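You operate a simulated robot arm through the tools that you are given. There is no shell and no other tool.

Carry out the task below with a simulated robot arm. There is one attempt and no reset: what you move stays moved.

JOB
Empty the measuring cup into the basin and mop up the puddle.
Fine: stand the cup on the mat; use the red pad and lay it on the tray. Set down upright: measuring cup.

It is judged by the outcome, as a careful person would: the job done as asked, and still so three seconds after it is handed in. It fails if anything else is knocked over, pushed out of place, dropped, spilled or broken.

ROBOT AND FRAMES
A 7-joint arm with a two-finger parallel gripper, fixed in place. Base frame: the origin is on the floor under the middle of its stand, x ahead of it, y to its left, z up. Readings come in m, degrees, newtons and seconds.
With the tool pointing down near the work surface it reaches from about 0.4 to 0.9 m from the base axis. Its first joint turns from -143.0 to 143.0 degrees. Payload 3 kg.
Tool frame: the origin (TCP) lies between the finger pads and is the grasp point; the fingertips stand 0.03 m ahead of it; z points along the fingers, y is the line along which they close. The gripper opens to 0.094 m. The fingers are 0.028 m wide and 0.01 m thick; the gripper's body (0.05 by 0.096 m) begins 0.055 m behind the TCP.
Orientation is that of the tool frame in the base frame, as a unit quaternion [w, x, y, z]. With the fingers straight down and closing along the base's y, the tool's x points along the base's -x, its y along +y and its z along -z.

CONTROLS
- The arm moves only by the tool move_arm. Its argument "series" is a list that holds one entry, the list of rows, each a list of 7 numbers: the turn, a rotation vector about the tool's x, y, z in rad, then the shift along the tool's x, y, z in m, then the closure in counts, from 0 (fully open) to 255 (shut). In form: [[[rx, ry, rz, dx, dy, dz, grip], ...]]. A call has 1 to 20 rows; each row shifts and turns the commanded pose from where the row before left it, along the tool's axes as they then stand. Rows are played at 5 a second. More than 0.05 m and 8.6 degrees between two rows, or a gripper value outside its range, and nothing of the call is played. Where a pose cannot be reached the arm comes as near as it can. A force on the tool above 90 N (or 10 N above the force at the start of the call, whichever is more), or a blocked arm, ends the call early, and 0.2 s more pass. The fingers move at their own pace (about 0.072 m/s each) and stop on an object; they squeeze with about 26 N. The grip force told is the motor's: it shows also when the fingers shut on nothing. Time passes only in rows, and 0.2 s behind the last, so rows that do not move let the fingers close. The reply holds the time, the measured pose of the TCP, the force on the tool along the base axes, the opening and the grip force, in the units named above and with some noise, with the torque about the TCP (base axes, N m) and any sound that the robot's microphone picked up.
- Cameras (640 x 400 px; columns grow to the right, rows downward): "scene" is fixed at [0.0496, -0.5003, 1.6376]; the picture's right is [0.79, -0.62, 0.00], its down [-0.29, -0.36, -0.89] and it looks along [0.55, 0.70, -0.46] (base axes); focal length 319 px, centre (320, 200). "wrist" rides on the gripper at [0.076, 0.014, -0.103] in the tool frame; the picture's right is [-0.18, 0.98, 0.00], its down [-0.75, -0.14, -0.64] and it looks along [-0.63, -0.12, 0.77] (tool axes); focal length 243 px, centre (320, 200). There is no depth. A picture from a camera that has moved, and an enlarged one, comes with that camera's place and axes in the base frame and with its lens.
- grab_frame(camera): a new picture of that camera. It takes no simulated time.
- inspect(camera, box): a new picture of the part [left, top, right, bottom] of that camera's present view, enlarged. It takes no simulated time.
- close_job(): hands the job in; it is judged then, once.

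Nothing tells you positions but the pictures and the camera data. Unless the task says otherwise, let go and move clear before handing in.

The tools are called after "Call:" as a command line: name --argument value ..., lists and objects as JSON in quotes. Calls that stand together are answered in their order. move_arm: Moves the arm, as the interface text tells. Its arguments: {"type":"object","properties":{"series":{"type":"array","items":{"type":"array","items":{"type":"array","items":{"type":"number"}}}}},"required":["series"]} The other tools are called the same way: grab_frame (camera) takes a picture; inspect (camera, box) takes an enlarged picture of a part of a camera's view; close_job () hands the job in.

At the start:

```text
clock: 0.0
position: [0.4253, 0.1471, 1.3207]
orientation: [0.001, 0.0, 1.0, 0.0]
force: [0.7, -0.3, -0.6]
ft_torque: [-0.01, -0.01, 0.01]
opening: 0.094
gripper_force: 0.0
```

scene: 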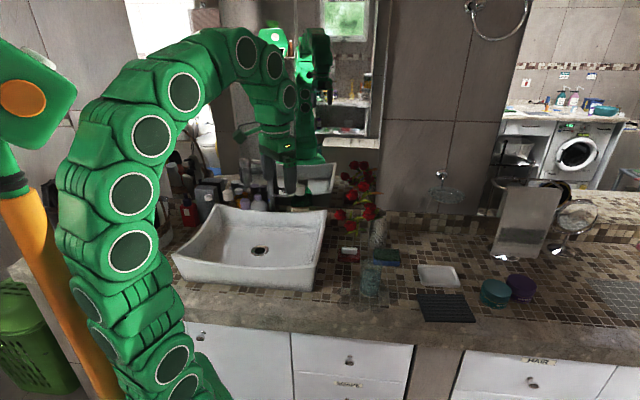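
wrist: 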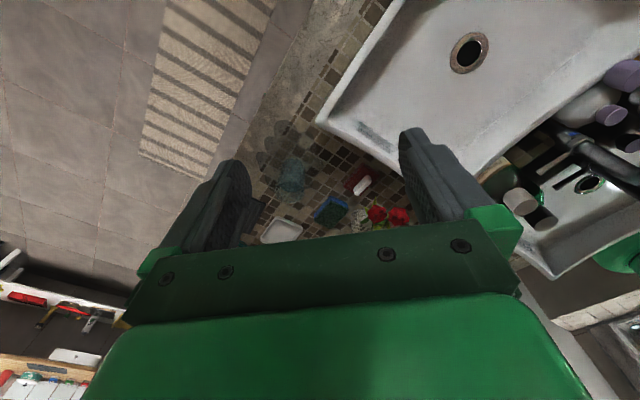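

I see a vanity counter with a white basin, a clear cup, a red item, a blue-green item, a white tray and a dark mat. I'll enlarge the views to locate things first.

Call:
inspect --camera "scene" --box '[320, 220, 480, 330]'

Call:
inspect --camera "wrist" --box '[230, 100, 430, 250]'

Call:
inspect --camera "scene" --box '[160, 150, 420, 330]'

Call:
inspect --camera "scene" --box '[400, 150, 640, 330]'

```text
3.64 times, centred on (400, 275) of scene
camera zoom: at [0.0496, -0.5003, 1.6376], right [0.79, -0.62, 0.0], down [-0.29, -0.36, -0.89], along [0.55, 0.7, -0.46], focal length 1162 px, centre (29, -73)
```

zoom: 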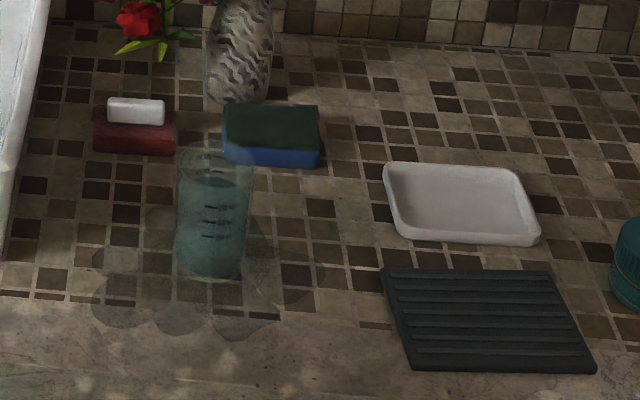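

```text
2.67 times, centred on (330, 175) of wrist
camera zoom: at [0.3491, 0.1589, 1.4243], right [0.18, 0.98, 0.0], down [0.75, -0.14, 0.64], along [0.63, -0.12, -0.77], focal length 647 px, centre (293, 267)
```

zoom: 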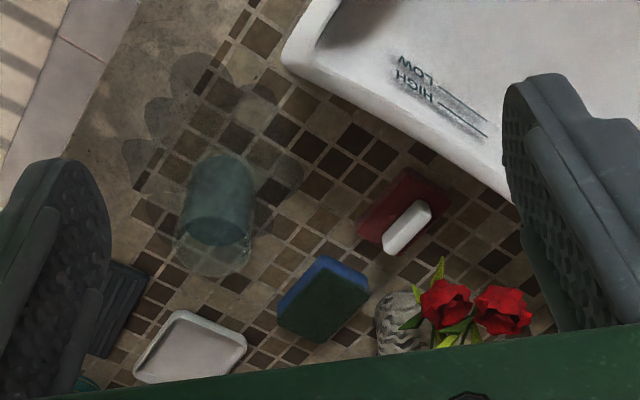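

```text
2.22 times, centred on (290, 240) of scene
camera zoom: at [0.0496, -0.5003, 1.6376], right [0.79, -0.62, 0.0], down [-0.29, -0.36, -0.89], along [0.55, 0.7, -0.46], focal length 710 px, centre (387, 111)
```

zoom: 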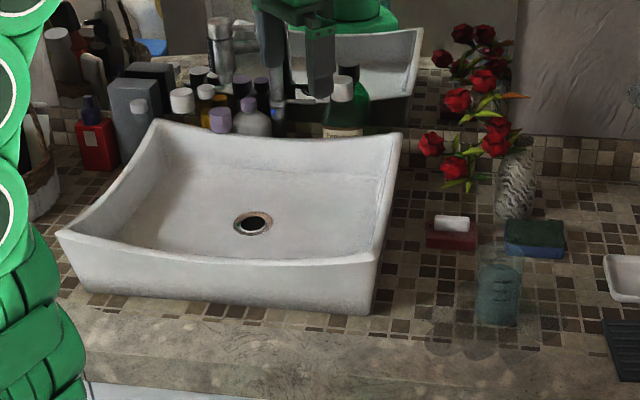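

```text
2.22 times, centred on (520, 240) of scene
camera zoom: at [0.0496, -0.5003, 1.6376], right [0.79, -0.62, 0.0], down [-0.29, -0.36, -0.89], along [0.55, 0.7, -0.46], focal length 710 px, centre (-124, 111)
```

zoom: 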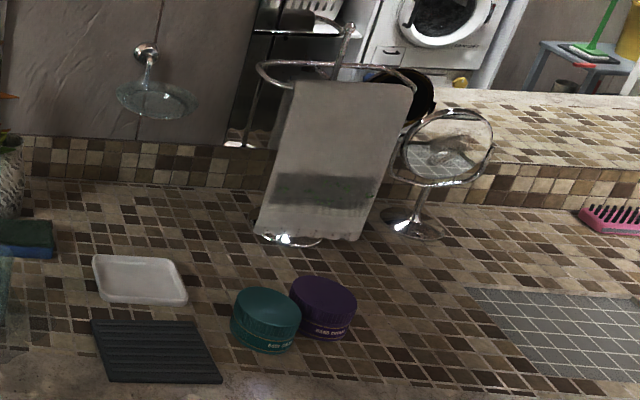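

The counter seems to be about 0.87 m high, with its edge running diagonally. I put the cup near (0.675, 0.03), the basin drain near (0.49, 0.43), the mat near (0.82, -0.17), the tray near (0.92, -0.07) and the red pad with its white handle near (0.73, 0.19). Next I'll look at the gripper and the surroundings.

Call:
inspect --camera "scene" --box '[190, 20, 350, 210]'

Call:
inspect --camera "scene" --box '[330, 240, 400, 310]'

Call:
inspect --camera "scene" --box '[325, 150, 405, 280]'

```text
2.11 times, centred on (270, 115) of scene
camera zoom: at [0.0496, -0.5003, 1.6376], right [0.79, -0.62, 0.0], down [-0.29, -0.36, -0.89], along [0.55, 0.7, -0.46], focal length 672 px, centre (425, 379)
```

zoom: 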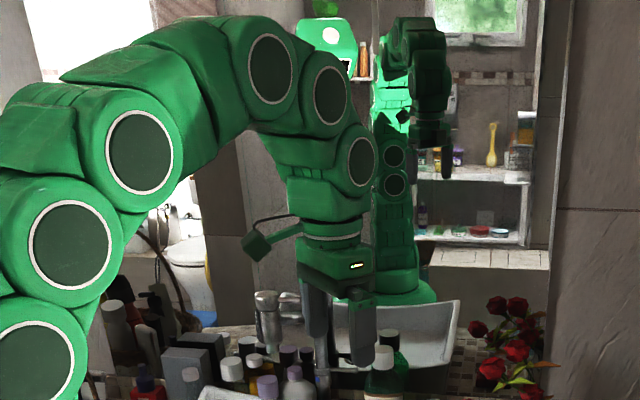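

```text
5.71 times, centred on (365, 275) of scene
camera zoom: at [0.0496, -0.5003, 1.6376], right [0.79, -0.62, 0.0], down [-0.29, -0.36, -0.89], along [0.55, 0.7, -0.46], focal length 1825 px, centre (63, -229)
```

zoom: 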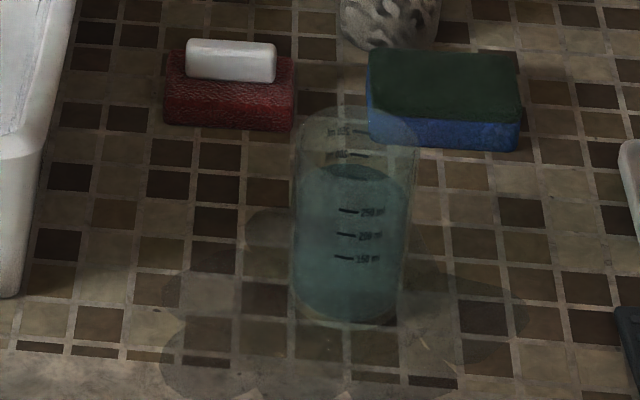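

```text
3.08 times, centred on (365, 215) of scene
camera zoom: at [0.0496, -0.5003, 1.6376], right [0.79, -0.62, 0.0], down [-0.29, -0.36, -0.89], along [0.55, 0.7, -0.46], focal length 983 px, centre (182, 154)
```

zoom: 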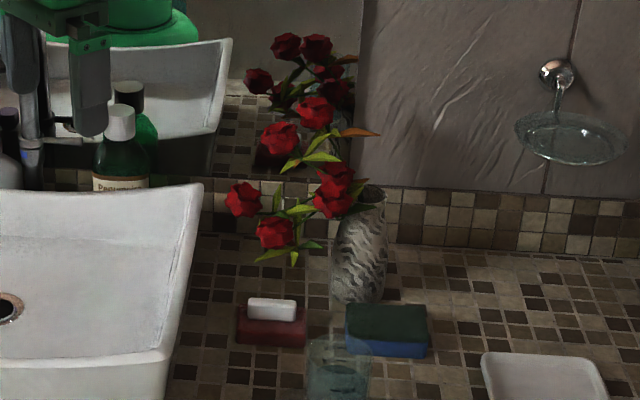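

The wrist camera sticks out on the robot side of the gripper. For a sideways cup grasp I want it on top, so I'll test in free air whether the wrist can roll 180°.

Call:
move_arm --series '[[[0, 0, 0.15, 0, 0, 0, 0], [0, 0, 0.15, 0, 0, 0, 0], [0, 0, 0.15, 0, 0, 0, 0], [0, 0, 0.15, 0, 0, 0, 0], [0, 0, 0.15, 0, 0, 0, 0], [0, 0, 0.15, 0, 0, 0, 0], [0, 0, 0.15, 0, 0, 0, 0], [0, 0, 0.15, 0, 0, 0, 0], [0, 0, 0.15, 0, 0, 0, 0], [0, 0, 0.15, 0, 0, 0, 0]]]'

```text
clock: 2.2
position: [0.4333, 0.1443, 1.311]
orientation: [-0.011, 0.684, 0.729, -0.008]
force: [-0.8, 0.4, 0.6]
ft_torque: [0.01, -0.02, 0.02]
opening: 0.0939
gripper_force: 0.1
```

The wrist has rolled about 86° and followed well. I'll carry on to 180°.

Call:
move_arm --series '[[[0, 0, 0.15, 0, 0, 0, 0], [0, 0, 0.15, 0, 0, 0, 0], [0, 0, 0.15, 0, 0, 0, 0], [0, 0, 0.15, 0, 0, 0, 0], [0, 0, 0.15, 0, 0, 0, 0], [0, 0, 0.15, 0, 0, 0, 0], [0, 0, 0.15, 0, 0, 0, 0], [0, 0, 0.15, 0, 0, 0, 0], [0, 0, 0.15, 0, 0, 0, 0], [0, 0, 0.15, 0, 0, 0, 0], [0, 0, 0.1416, 0, 0, 0, 0], [0, 0, 0, 0, 0, 0, 0]]]'

Call:
grab_frame --camera "wrist"

Call:
grab_frame --camera "scene"

```text
clock: 4.8
position: [0.4233, 0.1431, 1.3161]
orientation: [0.0, 1.0, 0.001, 0.003]
force: [-0.9, -0.3, -0.2]
ft_torque: [-0.01, 0.02, 0.01]
opening: 0.094
gripper_force: 0.1
out of reach, approached as far as the arm can: row 11
```

```text
taken
camera wrist: at [0.4995, 0.1269, 1.4194], right [-0.18, -0.98, 0.0], down [-0.76, 0.14, 0.64], along [-0.63, 0.12, -0.77], focal length 243 px, centre (320, 200)
```

wrist: 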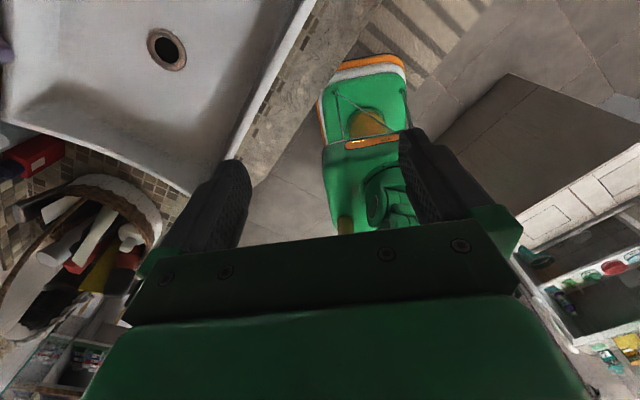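

```text
taken
```

scene: 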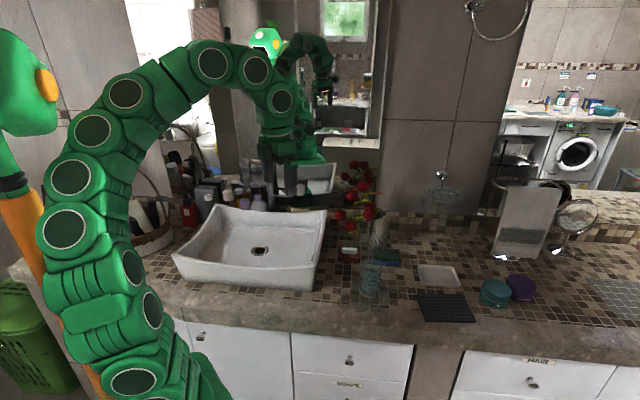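

The 180° roll works, and the camera is now on the far side. Next I'll move out a little in free air and tilt the tool forward to horizontal, to see whether the sideways grasp pose is reachable.

Call:
move_arm --series '[[[0, 0, 0, 0.036, 0.018, 0.01, 0], [0, 0, 0, 0.036, 0.018, 0.01, 0], [0, 0, 0, 0.036, 0.018, 0.01, 0], [0, 0, 0, 0.036, 0.018, 0.01, 0], [0, 0, 0, 0.036, 0.018, 0.01, 0], [0, 0.15, 0, 0, 0, 0, 0], [0, 0.15, 0, 0, 0, 0, 0], [0, 0.15, 0, 0, 0, 0, 0], [0, 0.15, 0, 0, 0, 0, 0], [0, 0.15, 0, 0, 0, 0, 0], [0, 0.15, 0, 0, 0, 0, 0], [0, 0.15, 0, 0, 0, 0, 0], [0, 0.15, 0, 0, 0, 0, 0], [0, 0, 0, 0, 0, 0, 0]]]'

Call:
grab_frame --camera "wrist"

Call:
grab_frame --camera "scene"

```text
clock: 7.8
position: [0.6043, 0.0526, 1.2665]
orientation: [-0.001, 0.825, 0.0, 0.566]
force: [0.4, 0.0, 0.4]
ft_torque: [0.0, -0.01, -0.01]
opening: 0.0942
gripper_force: 0.0
```

```text
taken
camera wrist: at [0.5358, 0.0369, 1.3755], right [-0.06, -0.98, -0.17], down [-0.87, 0.14, -0.47], along [0.49, 0.12, -0.86], focal length 243 px, centre (320, 200)
```

wrist: 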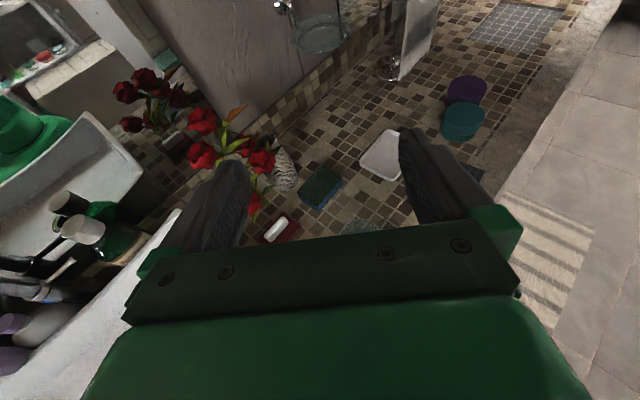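

```text
taken
```

scene: 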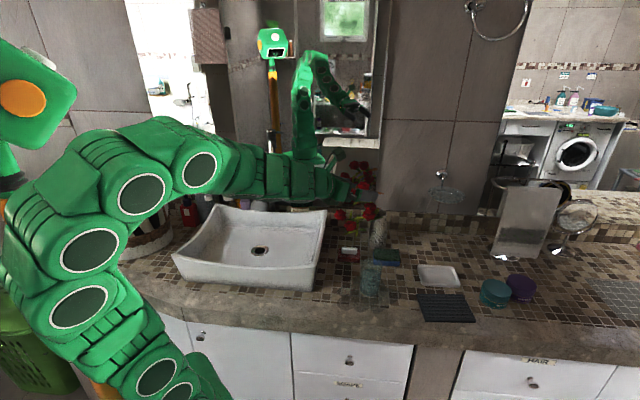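

The tilted pose is reachable. Now I'll rehearse the pour roll here in free air, with the top turning to the left.

Call:
move_arm --series '[[[0, 0, -0.15, 0, 0, 0, 0], [0, 0, -0.15, 0, 0, 0, 0], [0, 0, -0.15, 0, 0, 0, 0], [0, 0, -0.15, 0, 0, 0, 0], [0, 0, -0.15, 0, 0, 0, 0], [0, 0, -0.15, 0, 0, 0, 0], [0, 0, -0.15, 0, 0, 0, 0], [0, 0, -0.15, 0, 0, 0, 0], [0, 0, -0.15, 0, 0, 0, 0], [0, 0, -0.15, 0, 0, 0, 0], [0, 0, -0.15, 0, 0, 0, 0], [0, 0, -0.15, 0, 0, 0, 0], [0, 0, -0.15, 0, 0, 0, 0], [0, 0, -0.15, 0, 0, 0, 0], [0, 0, -0.15, 0, 0, 0, 0], [0, 0, -0.106, 0, 0, 0, 0], [0, 0, 0, 0, 0, 0, 0]]]'

Call:
grab_frame --camera "scene"

```text
clock: 11.4
position: [0.6038, 0.0523, 1.2656]
orientation: [0.521, 0.315, 0.763, 0.217]
force: [-0.7, -0.2, -0.7]
ft_torque: [0.02, 0.03, -0.03]
opening: 0.094
gripper_force: 0.0
```

```text
taken
```

scene: 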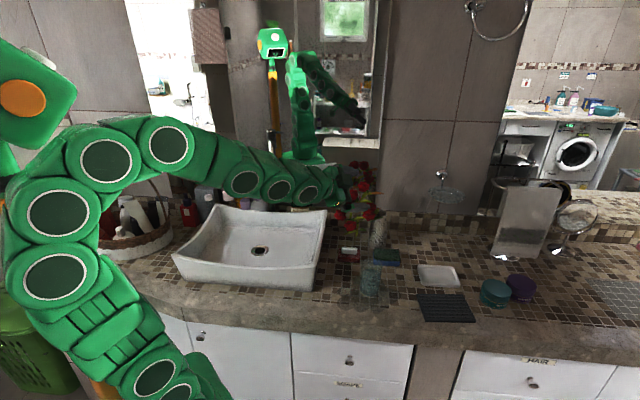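

The pour roll works through 135°. I'll roll back upright, then refine the positions.

Call:
move_arm --series '[[[0, 0, 0.15, 0, 0, 0, 0], [0, 0, 0.15, 0, 0, 0, 0], [0, 0, 0.15, 0, 0, 0, 0], [0, 0, 0.15, 0, 0, 0, 0], [0, 0, 0.15, 0, 0, 0, 0], [0, 0, 0.15, 0, 0, 0, 0], [0, 0, 0.15, 0, 0, 0, 0], [0, 0, 0.15, 0, 0, 0, 0], [0, 0, 0.15, 0, 0, 0, 0], [0, 0, 0.15, 0, 0, 0, 0], [0, 0, 0.15, 0, 0, 0, 0], [0, 0, 0.15, 0, 0, 0, 0], [0, 0, 0.15, 0, 0, 0, 0], [0, 0, 0.15, 0, 0, 0, 0], [0, 0, 0.15, 0, 0, 0, 0], [0, 0, 0.106, 0, 0, 0, 0], [0, 0, 0, -0.04, 0, -0.03, 0], [0, 0, 0, -0.04, 0, -0.03, 0], [0, 0, 0, -0.04, 0, -0.03, 0], [0, 0, 0, 0, 0, 0, 0]]]'

Call:
grab_frame --camera "wrist"

Call:
inspect --camera "wrist" --box '[230, 100, 430, 250]'

```text
clock: 15.6
position: [0.5629, 0.056, 1.2503]
orientation: [0.0, 0.827, 0.001, 0.563]
force: [0.0, -0.3, 0.7]
ft_torque: [-0.01, -0.02, 0.0]
opening: 0.094
gripper_force: 0.1
out of reach, approached as far as the arm can: row 17, 18, 19
```

```text
taken
camera wrist: at [0.4956, 0.0392, 1.3595], right [-0.07, -0.98, -0.17], down [-0.87, 0.14, -0.47], along [0.48, 0.12, -0.87], focal length 243 px, centre (320, 200)
```

wrist: 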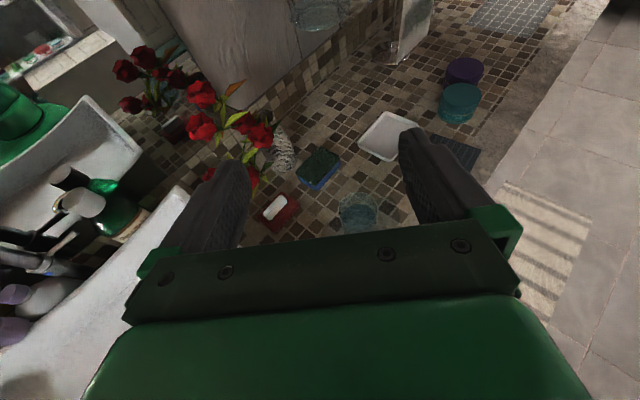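

```text
2.67 times, centred on (330, 175) of wrist
camera zoom: at [0.4956, 0.0392, 1.3595], right [-0.07, -0.98, -0.17], down [-0.87, 0.14, -0.47], along [0.48, 0.12, -0.87], focal length 647 px, centre (293, 267)
```

zoom: 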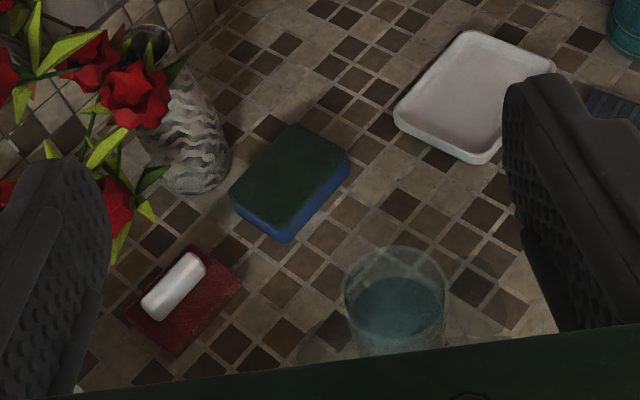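

The cup centre comes out at (0.674, 0.027), with its rim near z 0.995. I'll reduce the pitch, yaw about 15° away from the basin corner, and check the resulting pose.

Call:
move_arm --series '[[[0.121, 0, -0.048, 0, 0, 0, 0], [0.121, 0, -0.048, 0, 0, 0, 0], [0, 0.085, 0, 0, 0, 0, 0], [0, 0.085, 0, 0, 0, 0, 0], [0, 0, 0, 0, 0, 0, 0]]]'

```text
clock: 16.8
position: [0.5849, 0.0511, 1.2754]
orientation: [-0.082, 0.768, 0.102, 0.627]
force: [0.4, 0.3, 0.3]
ft_torque: [0.0, 0.04, 0.03]
opening: 0.0938
gripper_force: 0.0
out of reach, approached as far as the arm can: row 3, 4
```

The orientation is right: pitch about 12° and yaw about 15°. I'll lower in front of the cup in steps, checking reach as I go.

Call:
move_arm --series '[[[0, 0, 0, -0.035, 0.0094, 0.0037, 0], [0, 0, 0, -0.035, 0.0094, 0.0037, 0], [0, 0, 0, -0.035, 0.0094, 0.0037, 0], [0, 0, 0, -0.035, 0.0094, 0.0037, 0], [0, 0, 0, -0.035, 0.0094, 0.0037, 0], [0, 0, 0, 0, 0, 0, 0]]]'

Call:
grab_frame --camera "scene"

Call:
grab_frame --camera "wrist"

```text
clock: 18.2
position: [0.6593, -0.0154, 1.1579]
orientation: [-0.083, 0.769, 0.103, 0.625]
force: [-0.5, 0.1, 0.5]
ft_torque: [0.02, 0.03, 0.01]
opening: 0.0941
gripper_force: 0.0
out of reach, approached as far as the arm can: row 1, 2, 3, 4, 5
```

```text
taken
```

scene: 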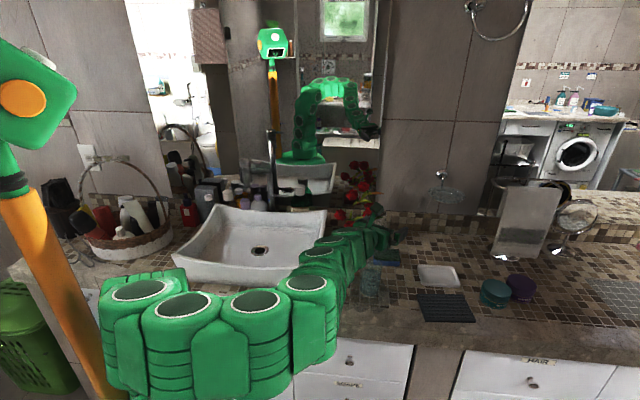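

```text
taken
camera wrist: at [0.5821, -0.0532, 1.253], right [0.22, -0.96, -0.18], down [-0.79, -0.07, -0.61], along [0.57, 0.28, -0.77], focal length 243 px, centre (320, 200)
```

wrist: 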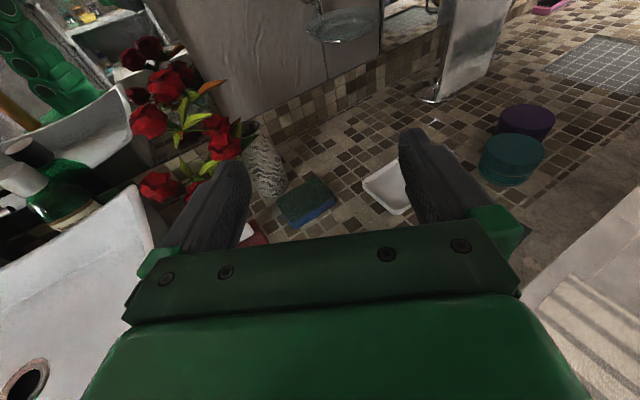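

The arm can't fold back far enough to point straight outward at the cup this low. Coming in from the front right, roughly perpendicular to the counter edge, puts the wrist farther out, so I'll yaw the tool 40° further in free air and check.

Call:
move_arm --series '[[[0.137, 0, -0.028, 0, 0, 0, 0], [0.137, 0, -0.028, 0, 0, 0, 0], [0.137, 0, -0.028, 0, 0, 0, 0], [0.137, 0, -0.028, 0, 0, 0, 0], [0.137, 0, -0.028, 0, 0, 0, 0], [0, 0, 0, 0, 0, 0, 0]]]'

Call:
grab_frame --camera "scene"

Call:
grab_frame --camera "wrist"

```text
clock: 19.6
position: [0.6477, 0.0211, 1.1258]
orientation: [-0.149, 0.742, 0.265, 0.597]
force: [0.3, -0.1, -0.3]
ft_torque: [0.01, 0.01, -0.01]
opening: 0.0939
gripper_force: 0.0
out of reach, approached as far as the arm can: row 2, 3, 4, 5
```

```text
taken
```

scene: 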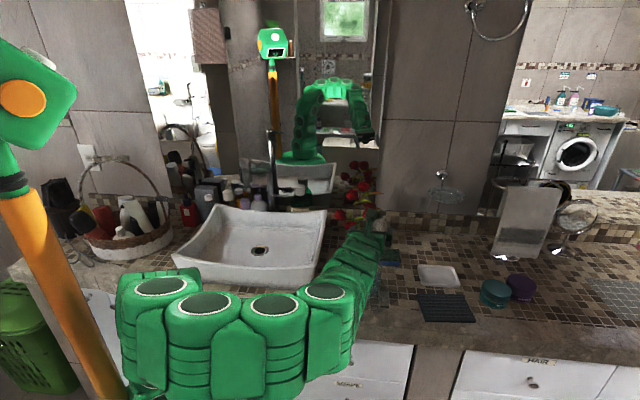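

```text
taken
camera wrist: at [0.5854, -0.0312, 1.2258], right [0.53, -0.84, -0.08], down [-0.71, -0.39, -0.58], along [0.46, 0.37, -0.81], focal length 243 px, centre (320, 200)
```

wrist: 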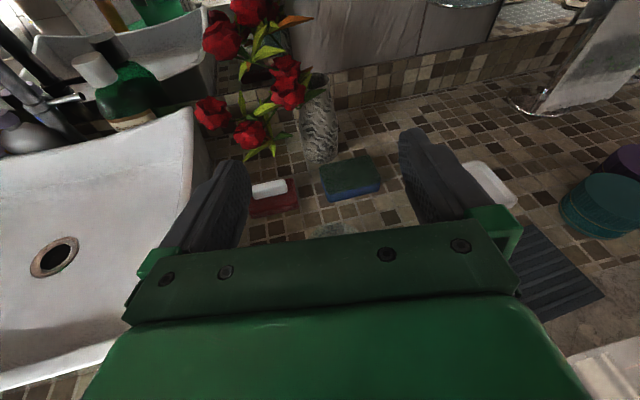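

This arm shape runs into its limits. I'll go back up and take a steeper pitch of about 42°, pointing nearly straight out, which should keep the elbow up.

Call:
move_arm --series '[[[0, 0, 0, 0.031, -0.005, -0.014, 0], [0, 0, 0, 0.031, -0.005, -0.014, 0], [0, 0, 0, 0.031, -0.005, -0.014, 0], [-0.0703, -0.0833, 0.0552, 0, 0, 0, 0], [-0.0703, -0.0833, 0.0552, 0, 0, 0, 0], [-0.0703, -0.0833, 0.0552, 0, 0, 0, 0], [-0.0703, -0.0833, 0.0552, 0, 0, 0, 0], [-0.0703, -0.0833, 0.0552, 0, 0, 0, 0], [-0.0703, -0.0833, 0.0552, 0, 0, 0, 0], [0, 0, 0, 0, 0, 0, 0]]]'

Call:
grab_frame --camera "scene"

Call:
grab_frame --camera "wrist"

```text
clock: 21.8
position: [0.6297, 0.0258, 1.1898]
orientation: [-0.018, 0.913, 0.041, 0.406]
force: [-0.6, 0.5, -0.8]
ft_torque: [0.04, 0.01, 0.02]
opening: 0.0938
gripper_force: 0.1
out of reach, approached as far as the arm can: row 1
```

```text
taken
```

scene: 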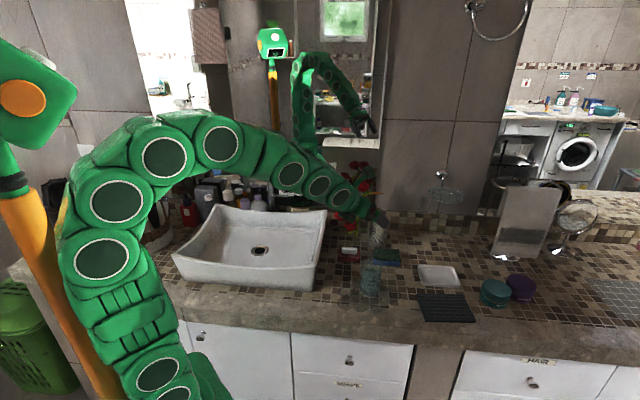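

```text
taken
camera wrist: at [0.6058, 0.0086, 1.3169], right [-0.04, -0.99, -0.14], down [-0.99, 0.06, -0.13], along [0.14, 0.13, -0.98], focal length 243 px, centre (320, 200)
```

wrist: 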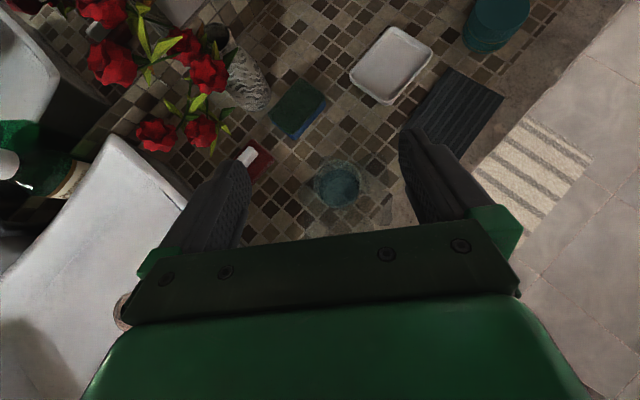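

The elbow is up again and this gives a good downward view. I'll enlarge it to refine the cup and puddle.

Call:
inspect --camera "wrist" --box '[220, 90, 440, 250]'

Call:
inspect --camera "wrist" --box '[320, 0, 560, 180]'

```text
2.50 times, centred on (330, 170) of wrist
camera zoom: at [0.6058, 0.0086, 1.3169], right [-0.04, -0.99, -0.14], down [-0.99, 0.06, -0.13], along [0.14, 0.13, -0.98], focal length 606 px, centre (295, 275)
```

zoom: 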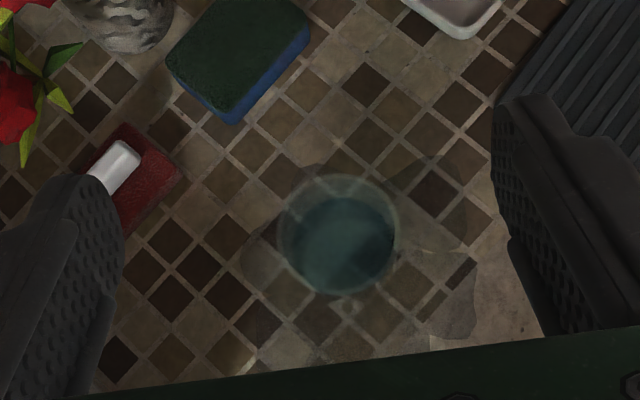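

```text
2.22 times, centred on (440, 90) of wrist
camera zoom: at [0.6058, 0.0086, 1.3169], right [-0.04, -0.99, -0.14], down [-0.99, 0.06, -0.13], along [0.14, 0.13, -0.98], focal length 539 px, centre (53, 444)
```

zoom: 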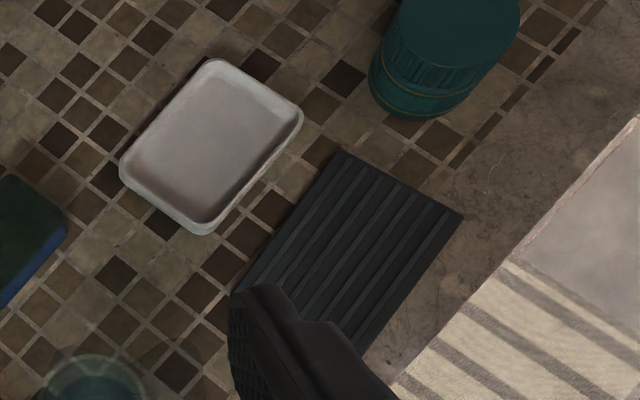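

The cup centre is confirmed at (0.673, 0.027) with a diameter of about 0.065 m. I also have the mat centre at about (0.811, -0.18) and the tray at about (0.914, -0.079). Now I'll descend partway toward the cup with the fingers open.

Call:
move_arm --series '[[[0, 0, 0, -0.0159, 0.0003, 0.0203, 0], [0, 0, 0, -0.0159, 0.0003, 0.0203, 0], [0, 0, 0, -0.0159, 0.0003, 0.0203, 0], [0, 0, 0, -0.0159, 0.0003, 0.0203, 0], [0, 0, 0, -0.0159, 0.0003, 0.0203, 0], [0, 0, 0, 0, 0, 0, 0]]]'

Call:
grab_frame --camera "wrist"

Call:
grab_frame --camera "scene"

```text
clock: 23.2
position: [0.654, 0.026, 1.0646]
orientation: [-0.016, 0.913, 0.039, 0.406]
force: [0.6, -0.9, 0.5]
ft_torque: [0.04, 0.02, 0.01]
opening: 0.094
gripper_force: 0.1
```

```text
taken
camera wrist: at [0.6294, 0.009, 1.19], right [-0.04, -0.99, -0.14], down [-0.99, 0.06, -0.13], along [0.14, 0.13, -0.98], focal length 243 px, centre (320, 200)
```

wrist: 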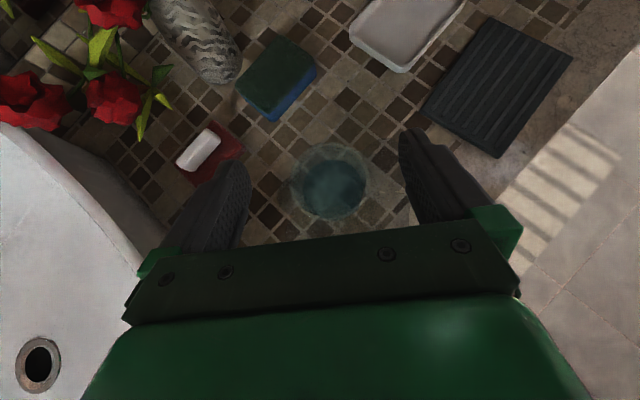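

```text
taken
```

scene: 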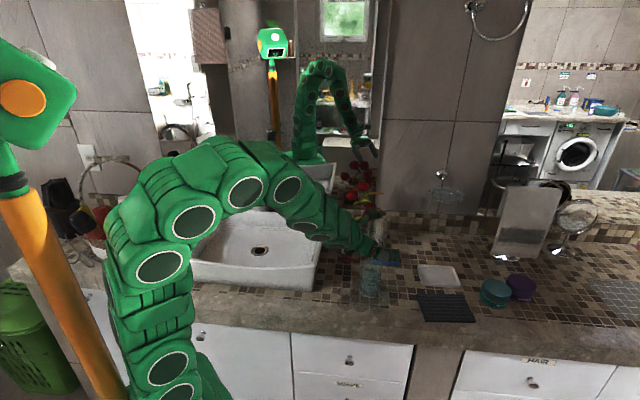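

Tracking is accurate and the cup is centred between the fingers. I'll go down the rest of the way to the grasp height.

Call:
move_arm --series '[[[0, 0, 0, -0.0112, 0.0002, 0.0136, 0], [0, 0, 0, -0.0112, 0.0002, 0.0136, 0], [0, 0, 0, -0.0112, 0.0002, 0.0136, 0], [0, 0, 0, -0.0112, 0.0002, 0.0136, 0], [0, 0, 0, -0.0112, 0.0002, 0.0136, 0], [0, 0, 0, -0.0112, 0.0002, 0.0136, 0], [0, 0, 0, 0, 0, 0, 0]]]'

Call:
grab_frame --camera "wrist"

Call:
inspect --camera "scene" --box '[300, 200, 440, 320]'

```text
clock: 24.8
position: [0.6681, 0.0272, 0.9585]
orientation: [-0.018, 0.913, 0.04, 0.406]
force: [-0.1, 0.0, 0.1]
ft_torque: [-0.02, 0.0, -0.02]
opening: 0.094
gripper_force: 0.1
```

```text
taken
camera wrist: at [0.6439, 0.0087, 1.0851], right [-0.04, -0.99, -0.14], down [-0.99, 0.05, -0.13], along [0.14, 0.13, -0.98], focal length 243 px, centre (320, 200)
```

wrist: 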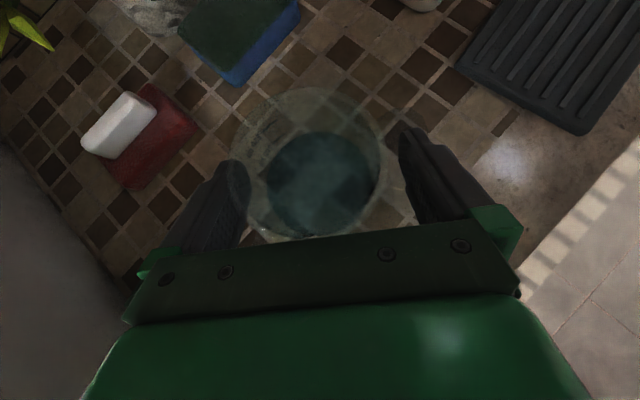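

```text
3.33 times, centred on (370, 260) of scene
camera zoom: at [0.0496, -0.5003, 1.6376], right [0.79, -0.62, 0.0], down [-0.29, -0.36, -0.89], along [0.55, 0.7, -0.46], focal length 1065 px, centre (153, 0)
```

zoom: 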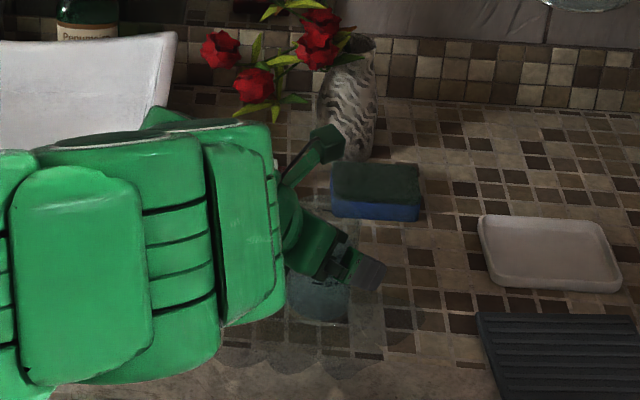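

The cup sits between the fingers with its rim clear of the palm. Closing the gripper now.

Call:
move_arm --series '[[[0, 0, 0, 0, 0, 0, 80], [0, 0, 0, 0, 0, 0, 120], [0, 0, 0, 0, 0, 0, 200], [0, 0, 0, 0, 0, 0, 255], [0, 0, 0, 0, 0, 0, 255]]]'

Call:
grab_frame --camera "wrist"

Call:
grab_frame --camera "scene"

```text
clock: 26.0
position: [0.6668, 0.0268, 0.9599]
orientation: [-0.018, 0.912, 0.04, 0.407]
force: [-1.6, 0.6, 2.4]
ft_torque: [-0.11, 0.09, -0.04]
opening: 0.0702
gripper_force: 26.2
```

```text
taken
camera wrist: at [0.6439, 0.0086, 1.0852], right [-0.04, -0.99, -0.14], down [-0.99, 0.06, -0.13], along [0.14, 0.13, -0.98], focal length 243 px, centre (320, 200)
```

wrist: 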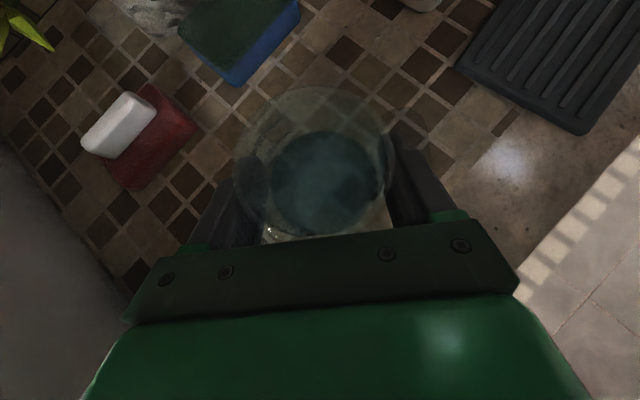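

```text
taken
```

scene: 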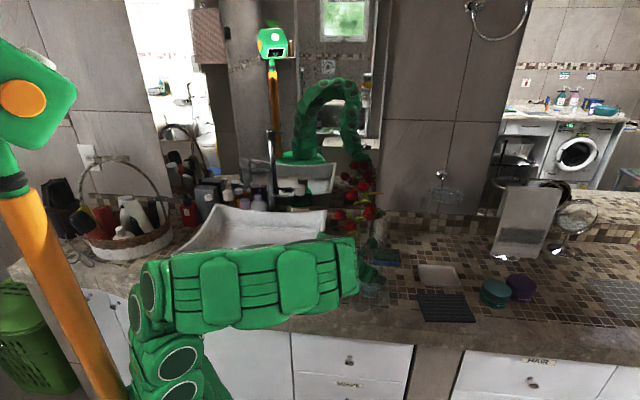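

The cup is gripped at an opening of 0.070 m with 26 N. Lifting it straight up slowly.

Call:
move_arm --series '[[[0, 0, 0, 0.0037, 0, -0.0033, 255], [0, 0, 0, 0.0074, 0, -0.0067, 255], [0, 0, 0, 0.0112, 0, -0.01, 255], [0, 0, 0, 0.0149, 0, -0.0133, 255], [0, 0, 0, 0.0149, 0, -0.0133, 255], [0, 0, 0, 0.0112, 0, -0.01, 255], [0, 0, 0, 0.0074, 0, -0.0067, 255], [0, 0, 0, 0, 0, 0, 255]]]'

Call:
grab_frame --camera "wrist"

Call:
grab_frame --camera "scene"

```text
clock: 27.8
position: [0.6704, 0.0285, 1.0551]
orientation: [-0.018, 0.913, 0.04, 0.406]
force: [0.6, 0.3, -3.1]
ft_torque: [0.0, 0.0, -0.03]
opening: 0.0699
gripper_force: 26.1
```

```text
taken
camera wrist: at [0.646, 0.0104, 1.181], right [-0.04, -0.99, -0.14], down [-0.99, 0.05, -0.13], along [0.14, 0.13, -0.98], focal length 243 px, centre (320, 200)
```

wrist: 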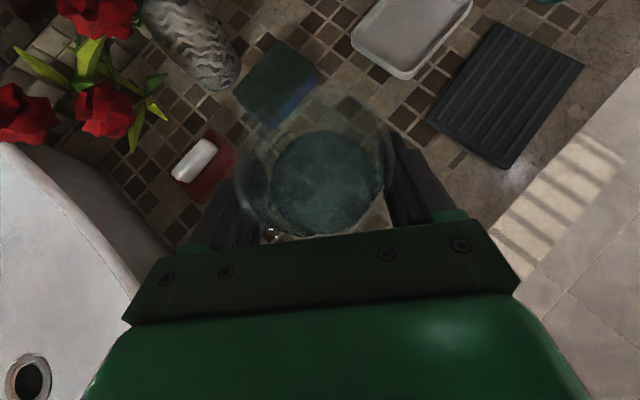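

```text
taken
```

scene: 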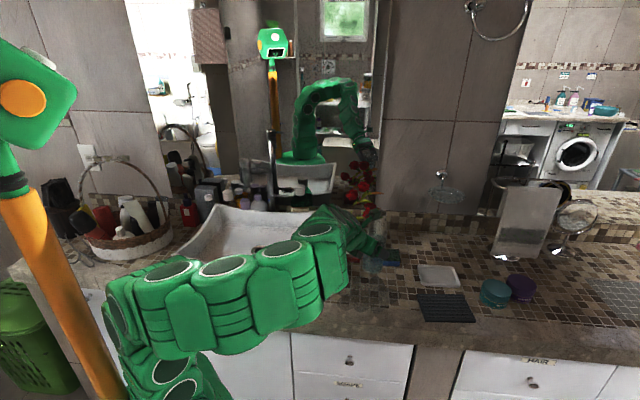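

The cup is up, weighs about 0.3 kg and is still upright. I'll raise it further and pull it in slightly before swinging over to the basin, staying clear of the roses near (0.76, 0.23–0.27, 1.0).

Call:
move_arm --series '[[[0, 0, 0, 0.006, 0, -0.0088, 255], [0, 0, 0, 0.012, 0, -0.0175, 255], [0, 0, 0, 0.012, 0, -0.0175, 255], [0, 0, 0, 0.012, 0, -0.0175, 255], [0, 0, 0, 0.012, 0, -0.0175, 255], [0, 0, 0, 0.012, 0, -0.0175, 255], [0, 0, 0, 0.012, 0, -0.0175, 255], [0, 0, 0, 0.012, 0, -0.0175, 255], [0, 0, 0, 0.006, 0, -0.0088, 255], [0, 0, 0, 0, 0, 0, 255]]]'

Call:
grab_frame --camera "scene"

```text
clock: 30.0
position: [0.6281, 0.0239, 1.2199]
orientation: [-0.018, 0.913, 0.04, 0.406]
force: [0.0, 0.2, -2.4]
ft_torque: [0.0, 0.02, -0.02]
opening: 0.0698
gripper_force: 25.6
```

```text
taken
```

scene: 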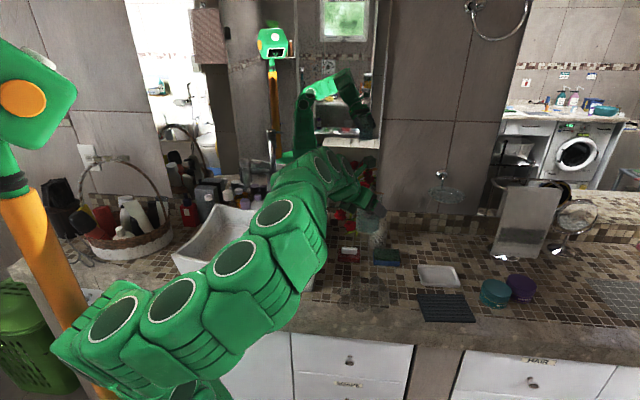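

Swinging the cup left about the base axis to over the basin, upright and at moderate speed.

Call:
move_arm --series '[[[0.0112, 0, -0.01, 0, -0.0094, 0, 255], [0.0223, 0, -0.02, 0, -0.0189, 0, 255], [0.0298, 0, -0.0267, 0, -0.0251, 0, 255], [0.0298, 0, -0.0267, 0, -0.0251, 0, 255], [0.0298, 0, -0.0267, 0, -0.0251, 0, 255], [0.0298, 0, -0.0267, 0, -0.0251, 0, 255], [0.0298, 0, -0.0267, 0, -0.0251, 0, 255], [0.0298, 0, -0.0267, 0, -0.0251, 0, 255], [0.0223, 0, -0.02, 0, -0.0189, 0, 255], [0, 0, 0, 0, 0, 0, 255]]]'

Call:
grab_frame --camera "scene"

Call:
grab_frame --camera "wrist"

```text
clock: 32.2
position: [0.5839, 0.2168, 1.219]
orientation: [-0.081, 0.895, 0.182, 0.398]
force: [-0.3, 0.5, -1.3]
ft_torque: [-0.03, -0.01, 0.01]
opening: 0.0697
gripper_force: 25.9
```

```text
taken
```

scene: 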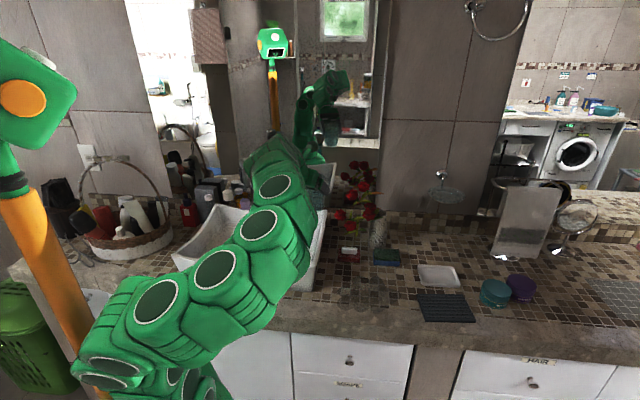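

```text
taken
camera wrist: at [0.5666, 0.1914, 1.3455], right [0.27, -0.95, -0.14], down [-0.96, -0.25, -0.13], along [0.09, 0.17, -0.98], focal length 243 px, centre (320, 200)
```

wrist: 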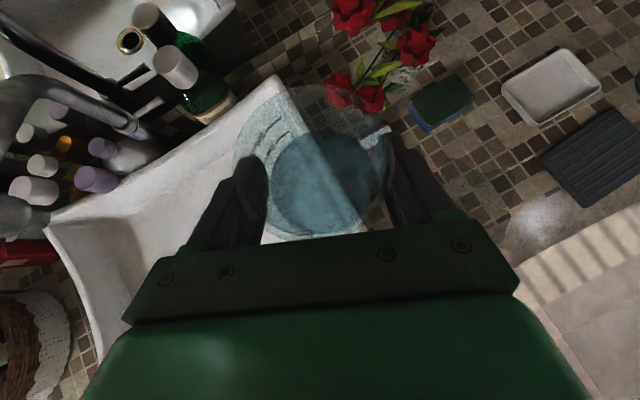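

The cup is level and clear of the roses. Before going further I'll check what stands behind the basin, including the faucet.

Call:
inspect --camera "wrist" --box '[0, 0, 280, 220]'

Call:
inspect --camera "scene" --box '[160, 130, 340, 260]'

```text
1.82 times, centred on (140, 110) of wrist
camera zoom: at [0.5666, 0.1914, 1.3455], right [0.27, -0.95, -0.14], down [-0.96, -0.25, -0.13], along [0.09, 0.17, -0.98], focal length 441 px, centre (647, 364)
```

zoom: 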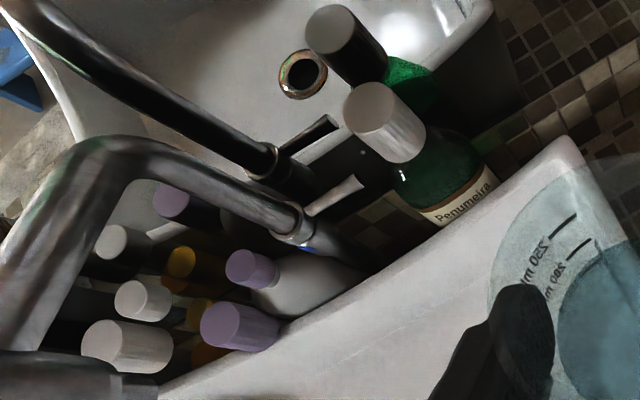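

```text
3.08 times, centred on (250, 195) of scene
camera zoom: at [0.0496, -0.5003, 1.6376], right [0.79, -0.62, 0.0], down [-0.29, -0.36, -0.89], along [0.55, 0.7, -0.46], focal length 983 px, centre (535, 215)
```

zoom: 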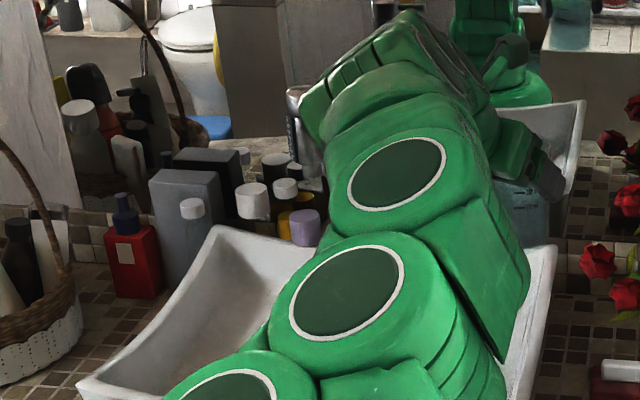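

There's a gooseneck faucet behind the basin, and its spout ends near (0.51, 0.57) at z 1.14–1.21. I'll pour around (0.55, 0.36), well in front of it, so I'll rotate a bit further and move slightly outward.

Call:
move_arm --series '[[[0.0149, 0, -0.0134, 0.0041, -0.0126, 0.0046, 255], [0.0298, 0, -0.0267, 0.0041, -0.0251, 0.0046, 255], [0.0298, 0, -0.0267, 0.0041, -0.0251, 0.0046, 255], [0.0298, 0, -0.0267, 0.0041, -0.0251, 0.0046, 255], [0.0298, 0, -0.0267, 0.0041, -0.0251, 0.0046, 255], [0.0298, 0, -0.0267, 0.0041, -0.0251, 0.0046, 255], [0, 0, 0, 0, 0, 0, 255]]]'

Call:
grab_frame --camera "wrist"

Call:
grab_frame --camera "scene"

```text
clock: 33.8
position: [0.5533, 0.3561, 1.2187]
orientation: [-0.125, 0.87, 0.279, 0.387]
force: [0.1, 0.2, -1.9]
ft_torque: [-0.03, 0.01, 0.01]
opening: 0.0699
gripper_force: 25.6
```

```text
taken
camera wrist: at [0.5412, 0.3273, 1.3456], right [0.47, -0.87, -0.14], down [-0.88, -0.46, -0.13], along [0.05, 0.18, -0.98], focal length 243 px, centre (320, 200)
```

wrist: 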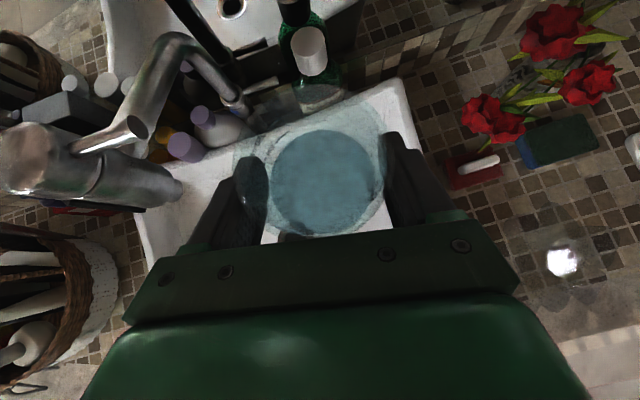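

```text
taken
```

scene: 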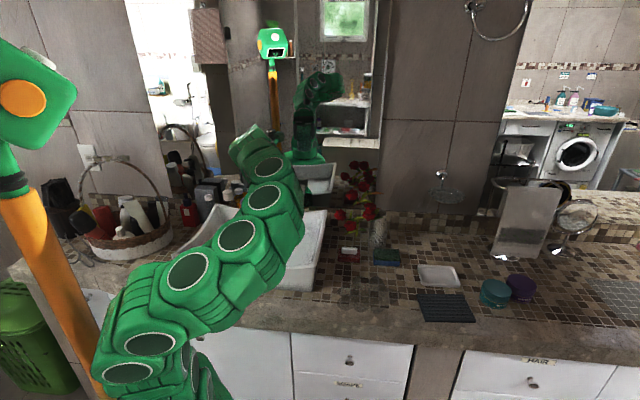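

Let me look closely at the faucet region from this viewpoint before I tilt the cup to the left.

Call:
inspect --camera "wrist" --box '[0, 20, 300, 230]'

Call:
inspect --camera "scene" --box '[160, 100, 340, 230]'

```text
1.90 times, centred on (150, 125) of wrist
camera zoom: at [0.5412, 0.3273, 1.3456], right [0.47, -0.87, -0.14], down [-0.88, -0.46, -0.13], along [0.05, 0.18, -0.98], focal length 462 px, centre (644, 343)
```

zoom: 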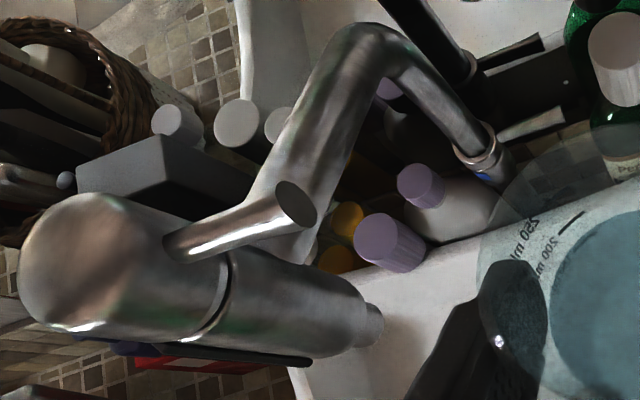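

```text
3.08 times, centred on (250, 165) of scene
camera zoom: at [0.0496, -0.5003, 1.6376], right [0.79, -0.62, 0.0], down [-0.29, -0.36, -0.89], along [0.55, 0.7, -0.46], focal length 983 px, centre (535, 308)
```

zoom: 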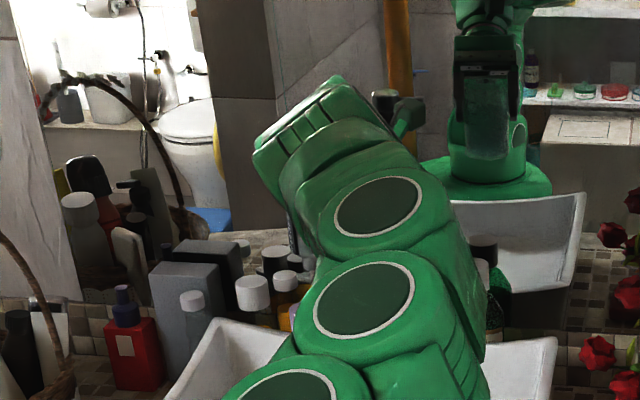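

The faucet is a vertical mixer body over the basin at about (0.495, 0.50), z 1.13–1.25, roughly 0.15 m from the cup, so I have room. I'll start pouring by rolling the cup slowly to the left.

Call:
move_arm --series '[[[0, 0, -0.05, 0, 0, 0, 255], [0, 0, -0.08, 0, 0, 0, 255], [0, 0, -0.08, 0, 0, 0, 255], [0, 0, -0.08, 0, 0, 0, 255], [0, 0, -0.08, 0, 0, 0, 255], [0, 0, -0.08, 0, 0, 0, 255], [0, 0, -0.08, 0, 0, 0, 255], [0, 0, -0.08, 0, 0, 0, 255], [0, 0, -0.08, 0, 0, 0, 255], [0, 0, -0.08, 0, 0, 0, 255], [0, 0, -0.08, 0, 0, 0, 255], [0, 0, -0.08, 0, 0, 0, 255], [0, 0, -0.08, 0, 0, 0, 255], [0, 0, 0, 0, 0, 0, 255]]]'

Call:
grab_frame --camera "wrist"

Call:
grab_frame --camera "scene"

```text
clock: 36.8
position: [0.5518, 0.3538, 1.2211]
orientation: [0.078, 0.626, 0.666, 0.399]
force: [-0.1, 0.4, -3.7]
ft_torque: [0.05, 0.02, 0.0]
opening: 0.0694
gripper_force: 25.7
```

```text
taken
camera wrist: at [0.4853, 0.3752, 1.3279], right [0.8, -0.27, 0.55], down [-0.34, -0.94, 0.04], along [0.5, -0.22, -0.84], focal length 243 px, centre (320, 200)
```

wrist: 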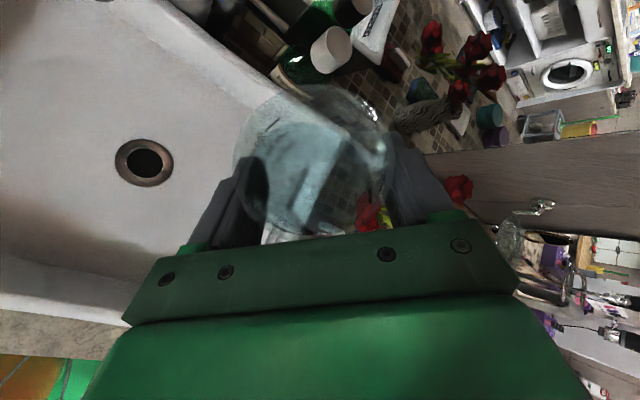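

```text
taken
```

scene: 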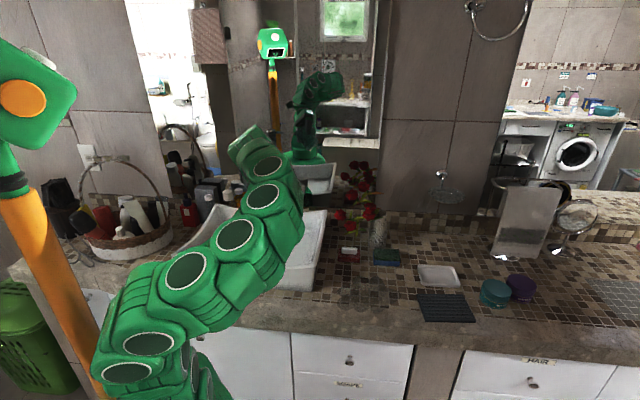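

The cup is tilting as intended and the drain is in view below. I'll keep rolling slowly to pour.

Call:
move_arm --series '[[[0, 0, -0.06, 0, 0, 0, 255], [0, 0, -0.06, 0, 0, 0, 255], [0, 0, -0.06, 0, 0, 0, 255], [0, 0, -0.06, 0, 0, 0, 255], [0, 0, -0.06, 0, 0, 0, 255], [0, 0, -0.06, 0, 0, 0, 255], [0, 0, -0.06, 0, 0, 0, 255], [0, 0, -0.06, 0, 0, 0, 255], [0, 0, -0.06, 0, 0, 0, 255], [0, 0, -0.06, 0, 0, 0, 255], [0, 0, 0, 0, 0, 0, 255]]]'

Call:
grab_frame --camera "wrist"

Call:
inspect --camera "scene" --box '[200, 110, 400, 300]'

```text
clock: 39.2
position: [0.5519, 0.355, 1.2194]
orientation: [0.193, 0.401, 0.821, 0.359]
force: [-0.3, -0.1, -1.6]
ft_torque: [0.03, 0.05, -0.01]
opening: 0.0694
gripper_force: 26.0
```

```text
taken
camera wrist: at [0.4518, 0.375, 1.2974], right [0.62, 0.27, 0.74], down [-0.01, -0.94, 0.35], along [0.78, -0.22, -0.58], focal length 243 px, centre (320, 200)
```

wrist: 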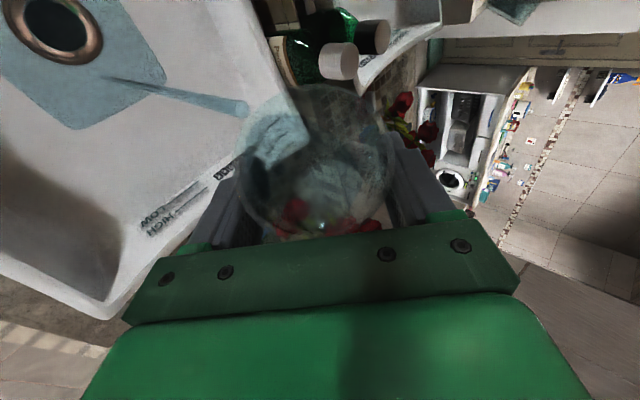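

```text
2.11 times, centred on (300, 205) of scene
camera zoom: at [0.0496, -0.5003, 1.6376], right [0.79, -0.62, 0.0], down [-0.29, -0.36, -0.89], along [0.55, 0.7, -0.46], focal length 672 px, centre (362, 190)
```

zoom: 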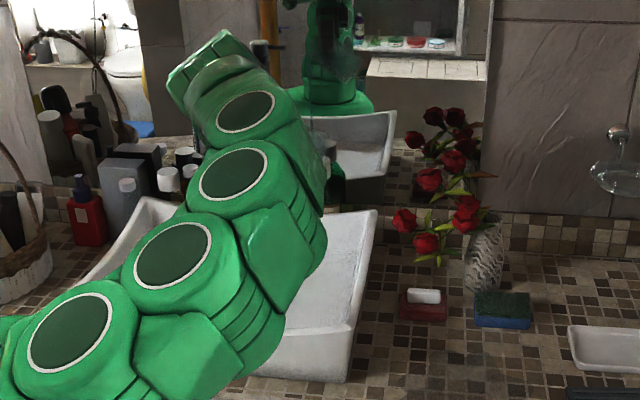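

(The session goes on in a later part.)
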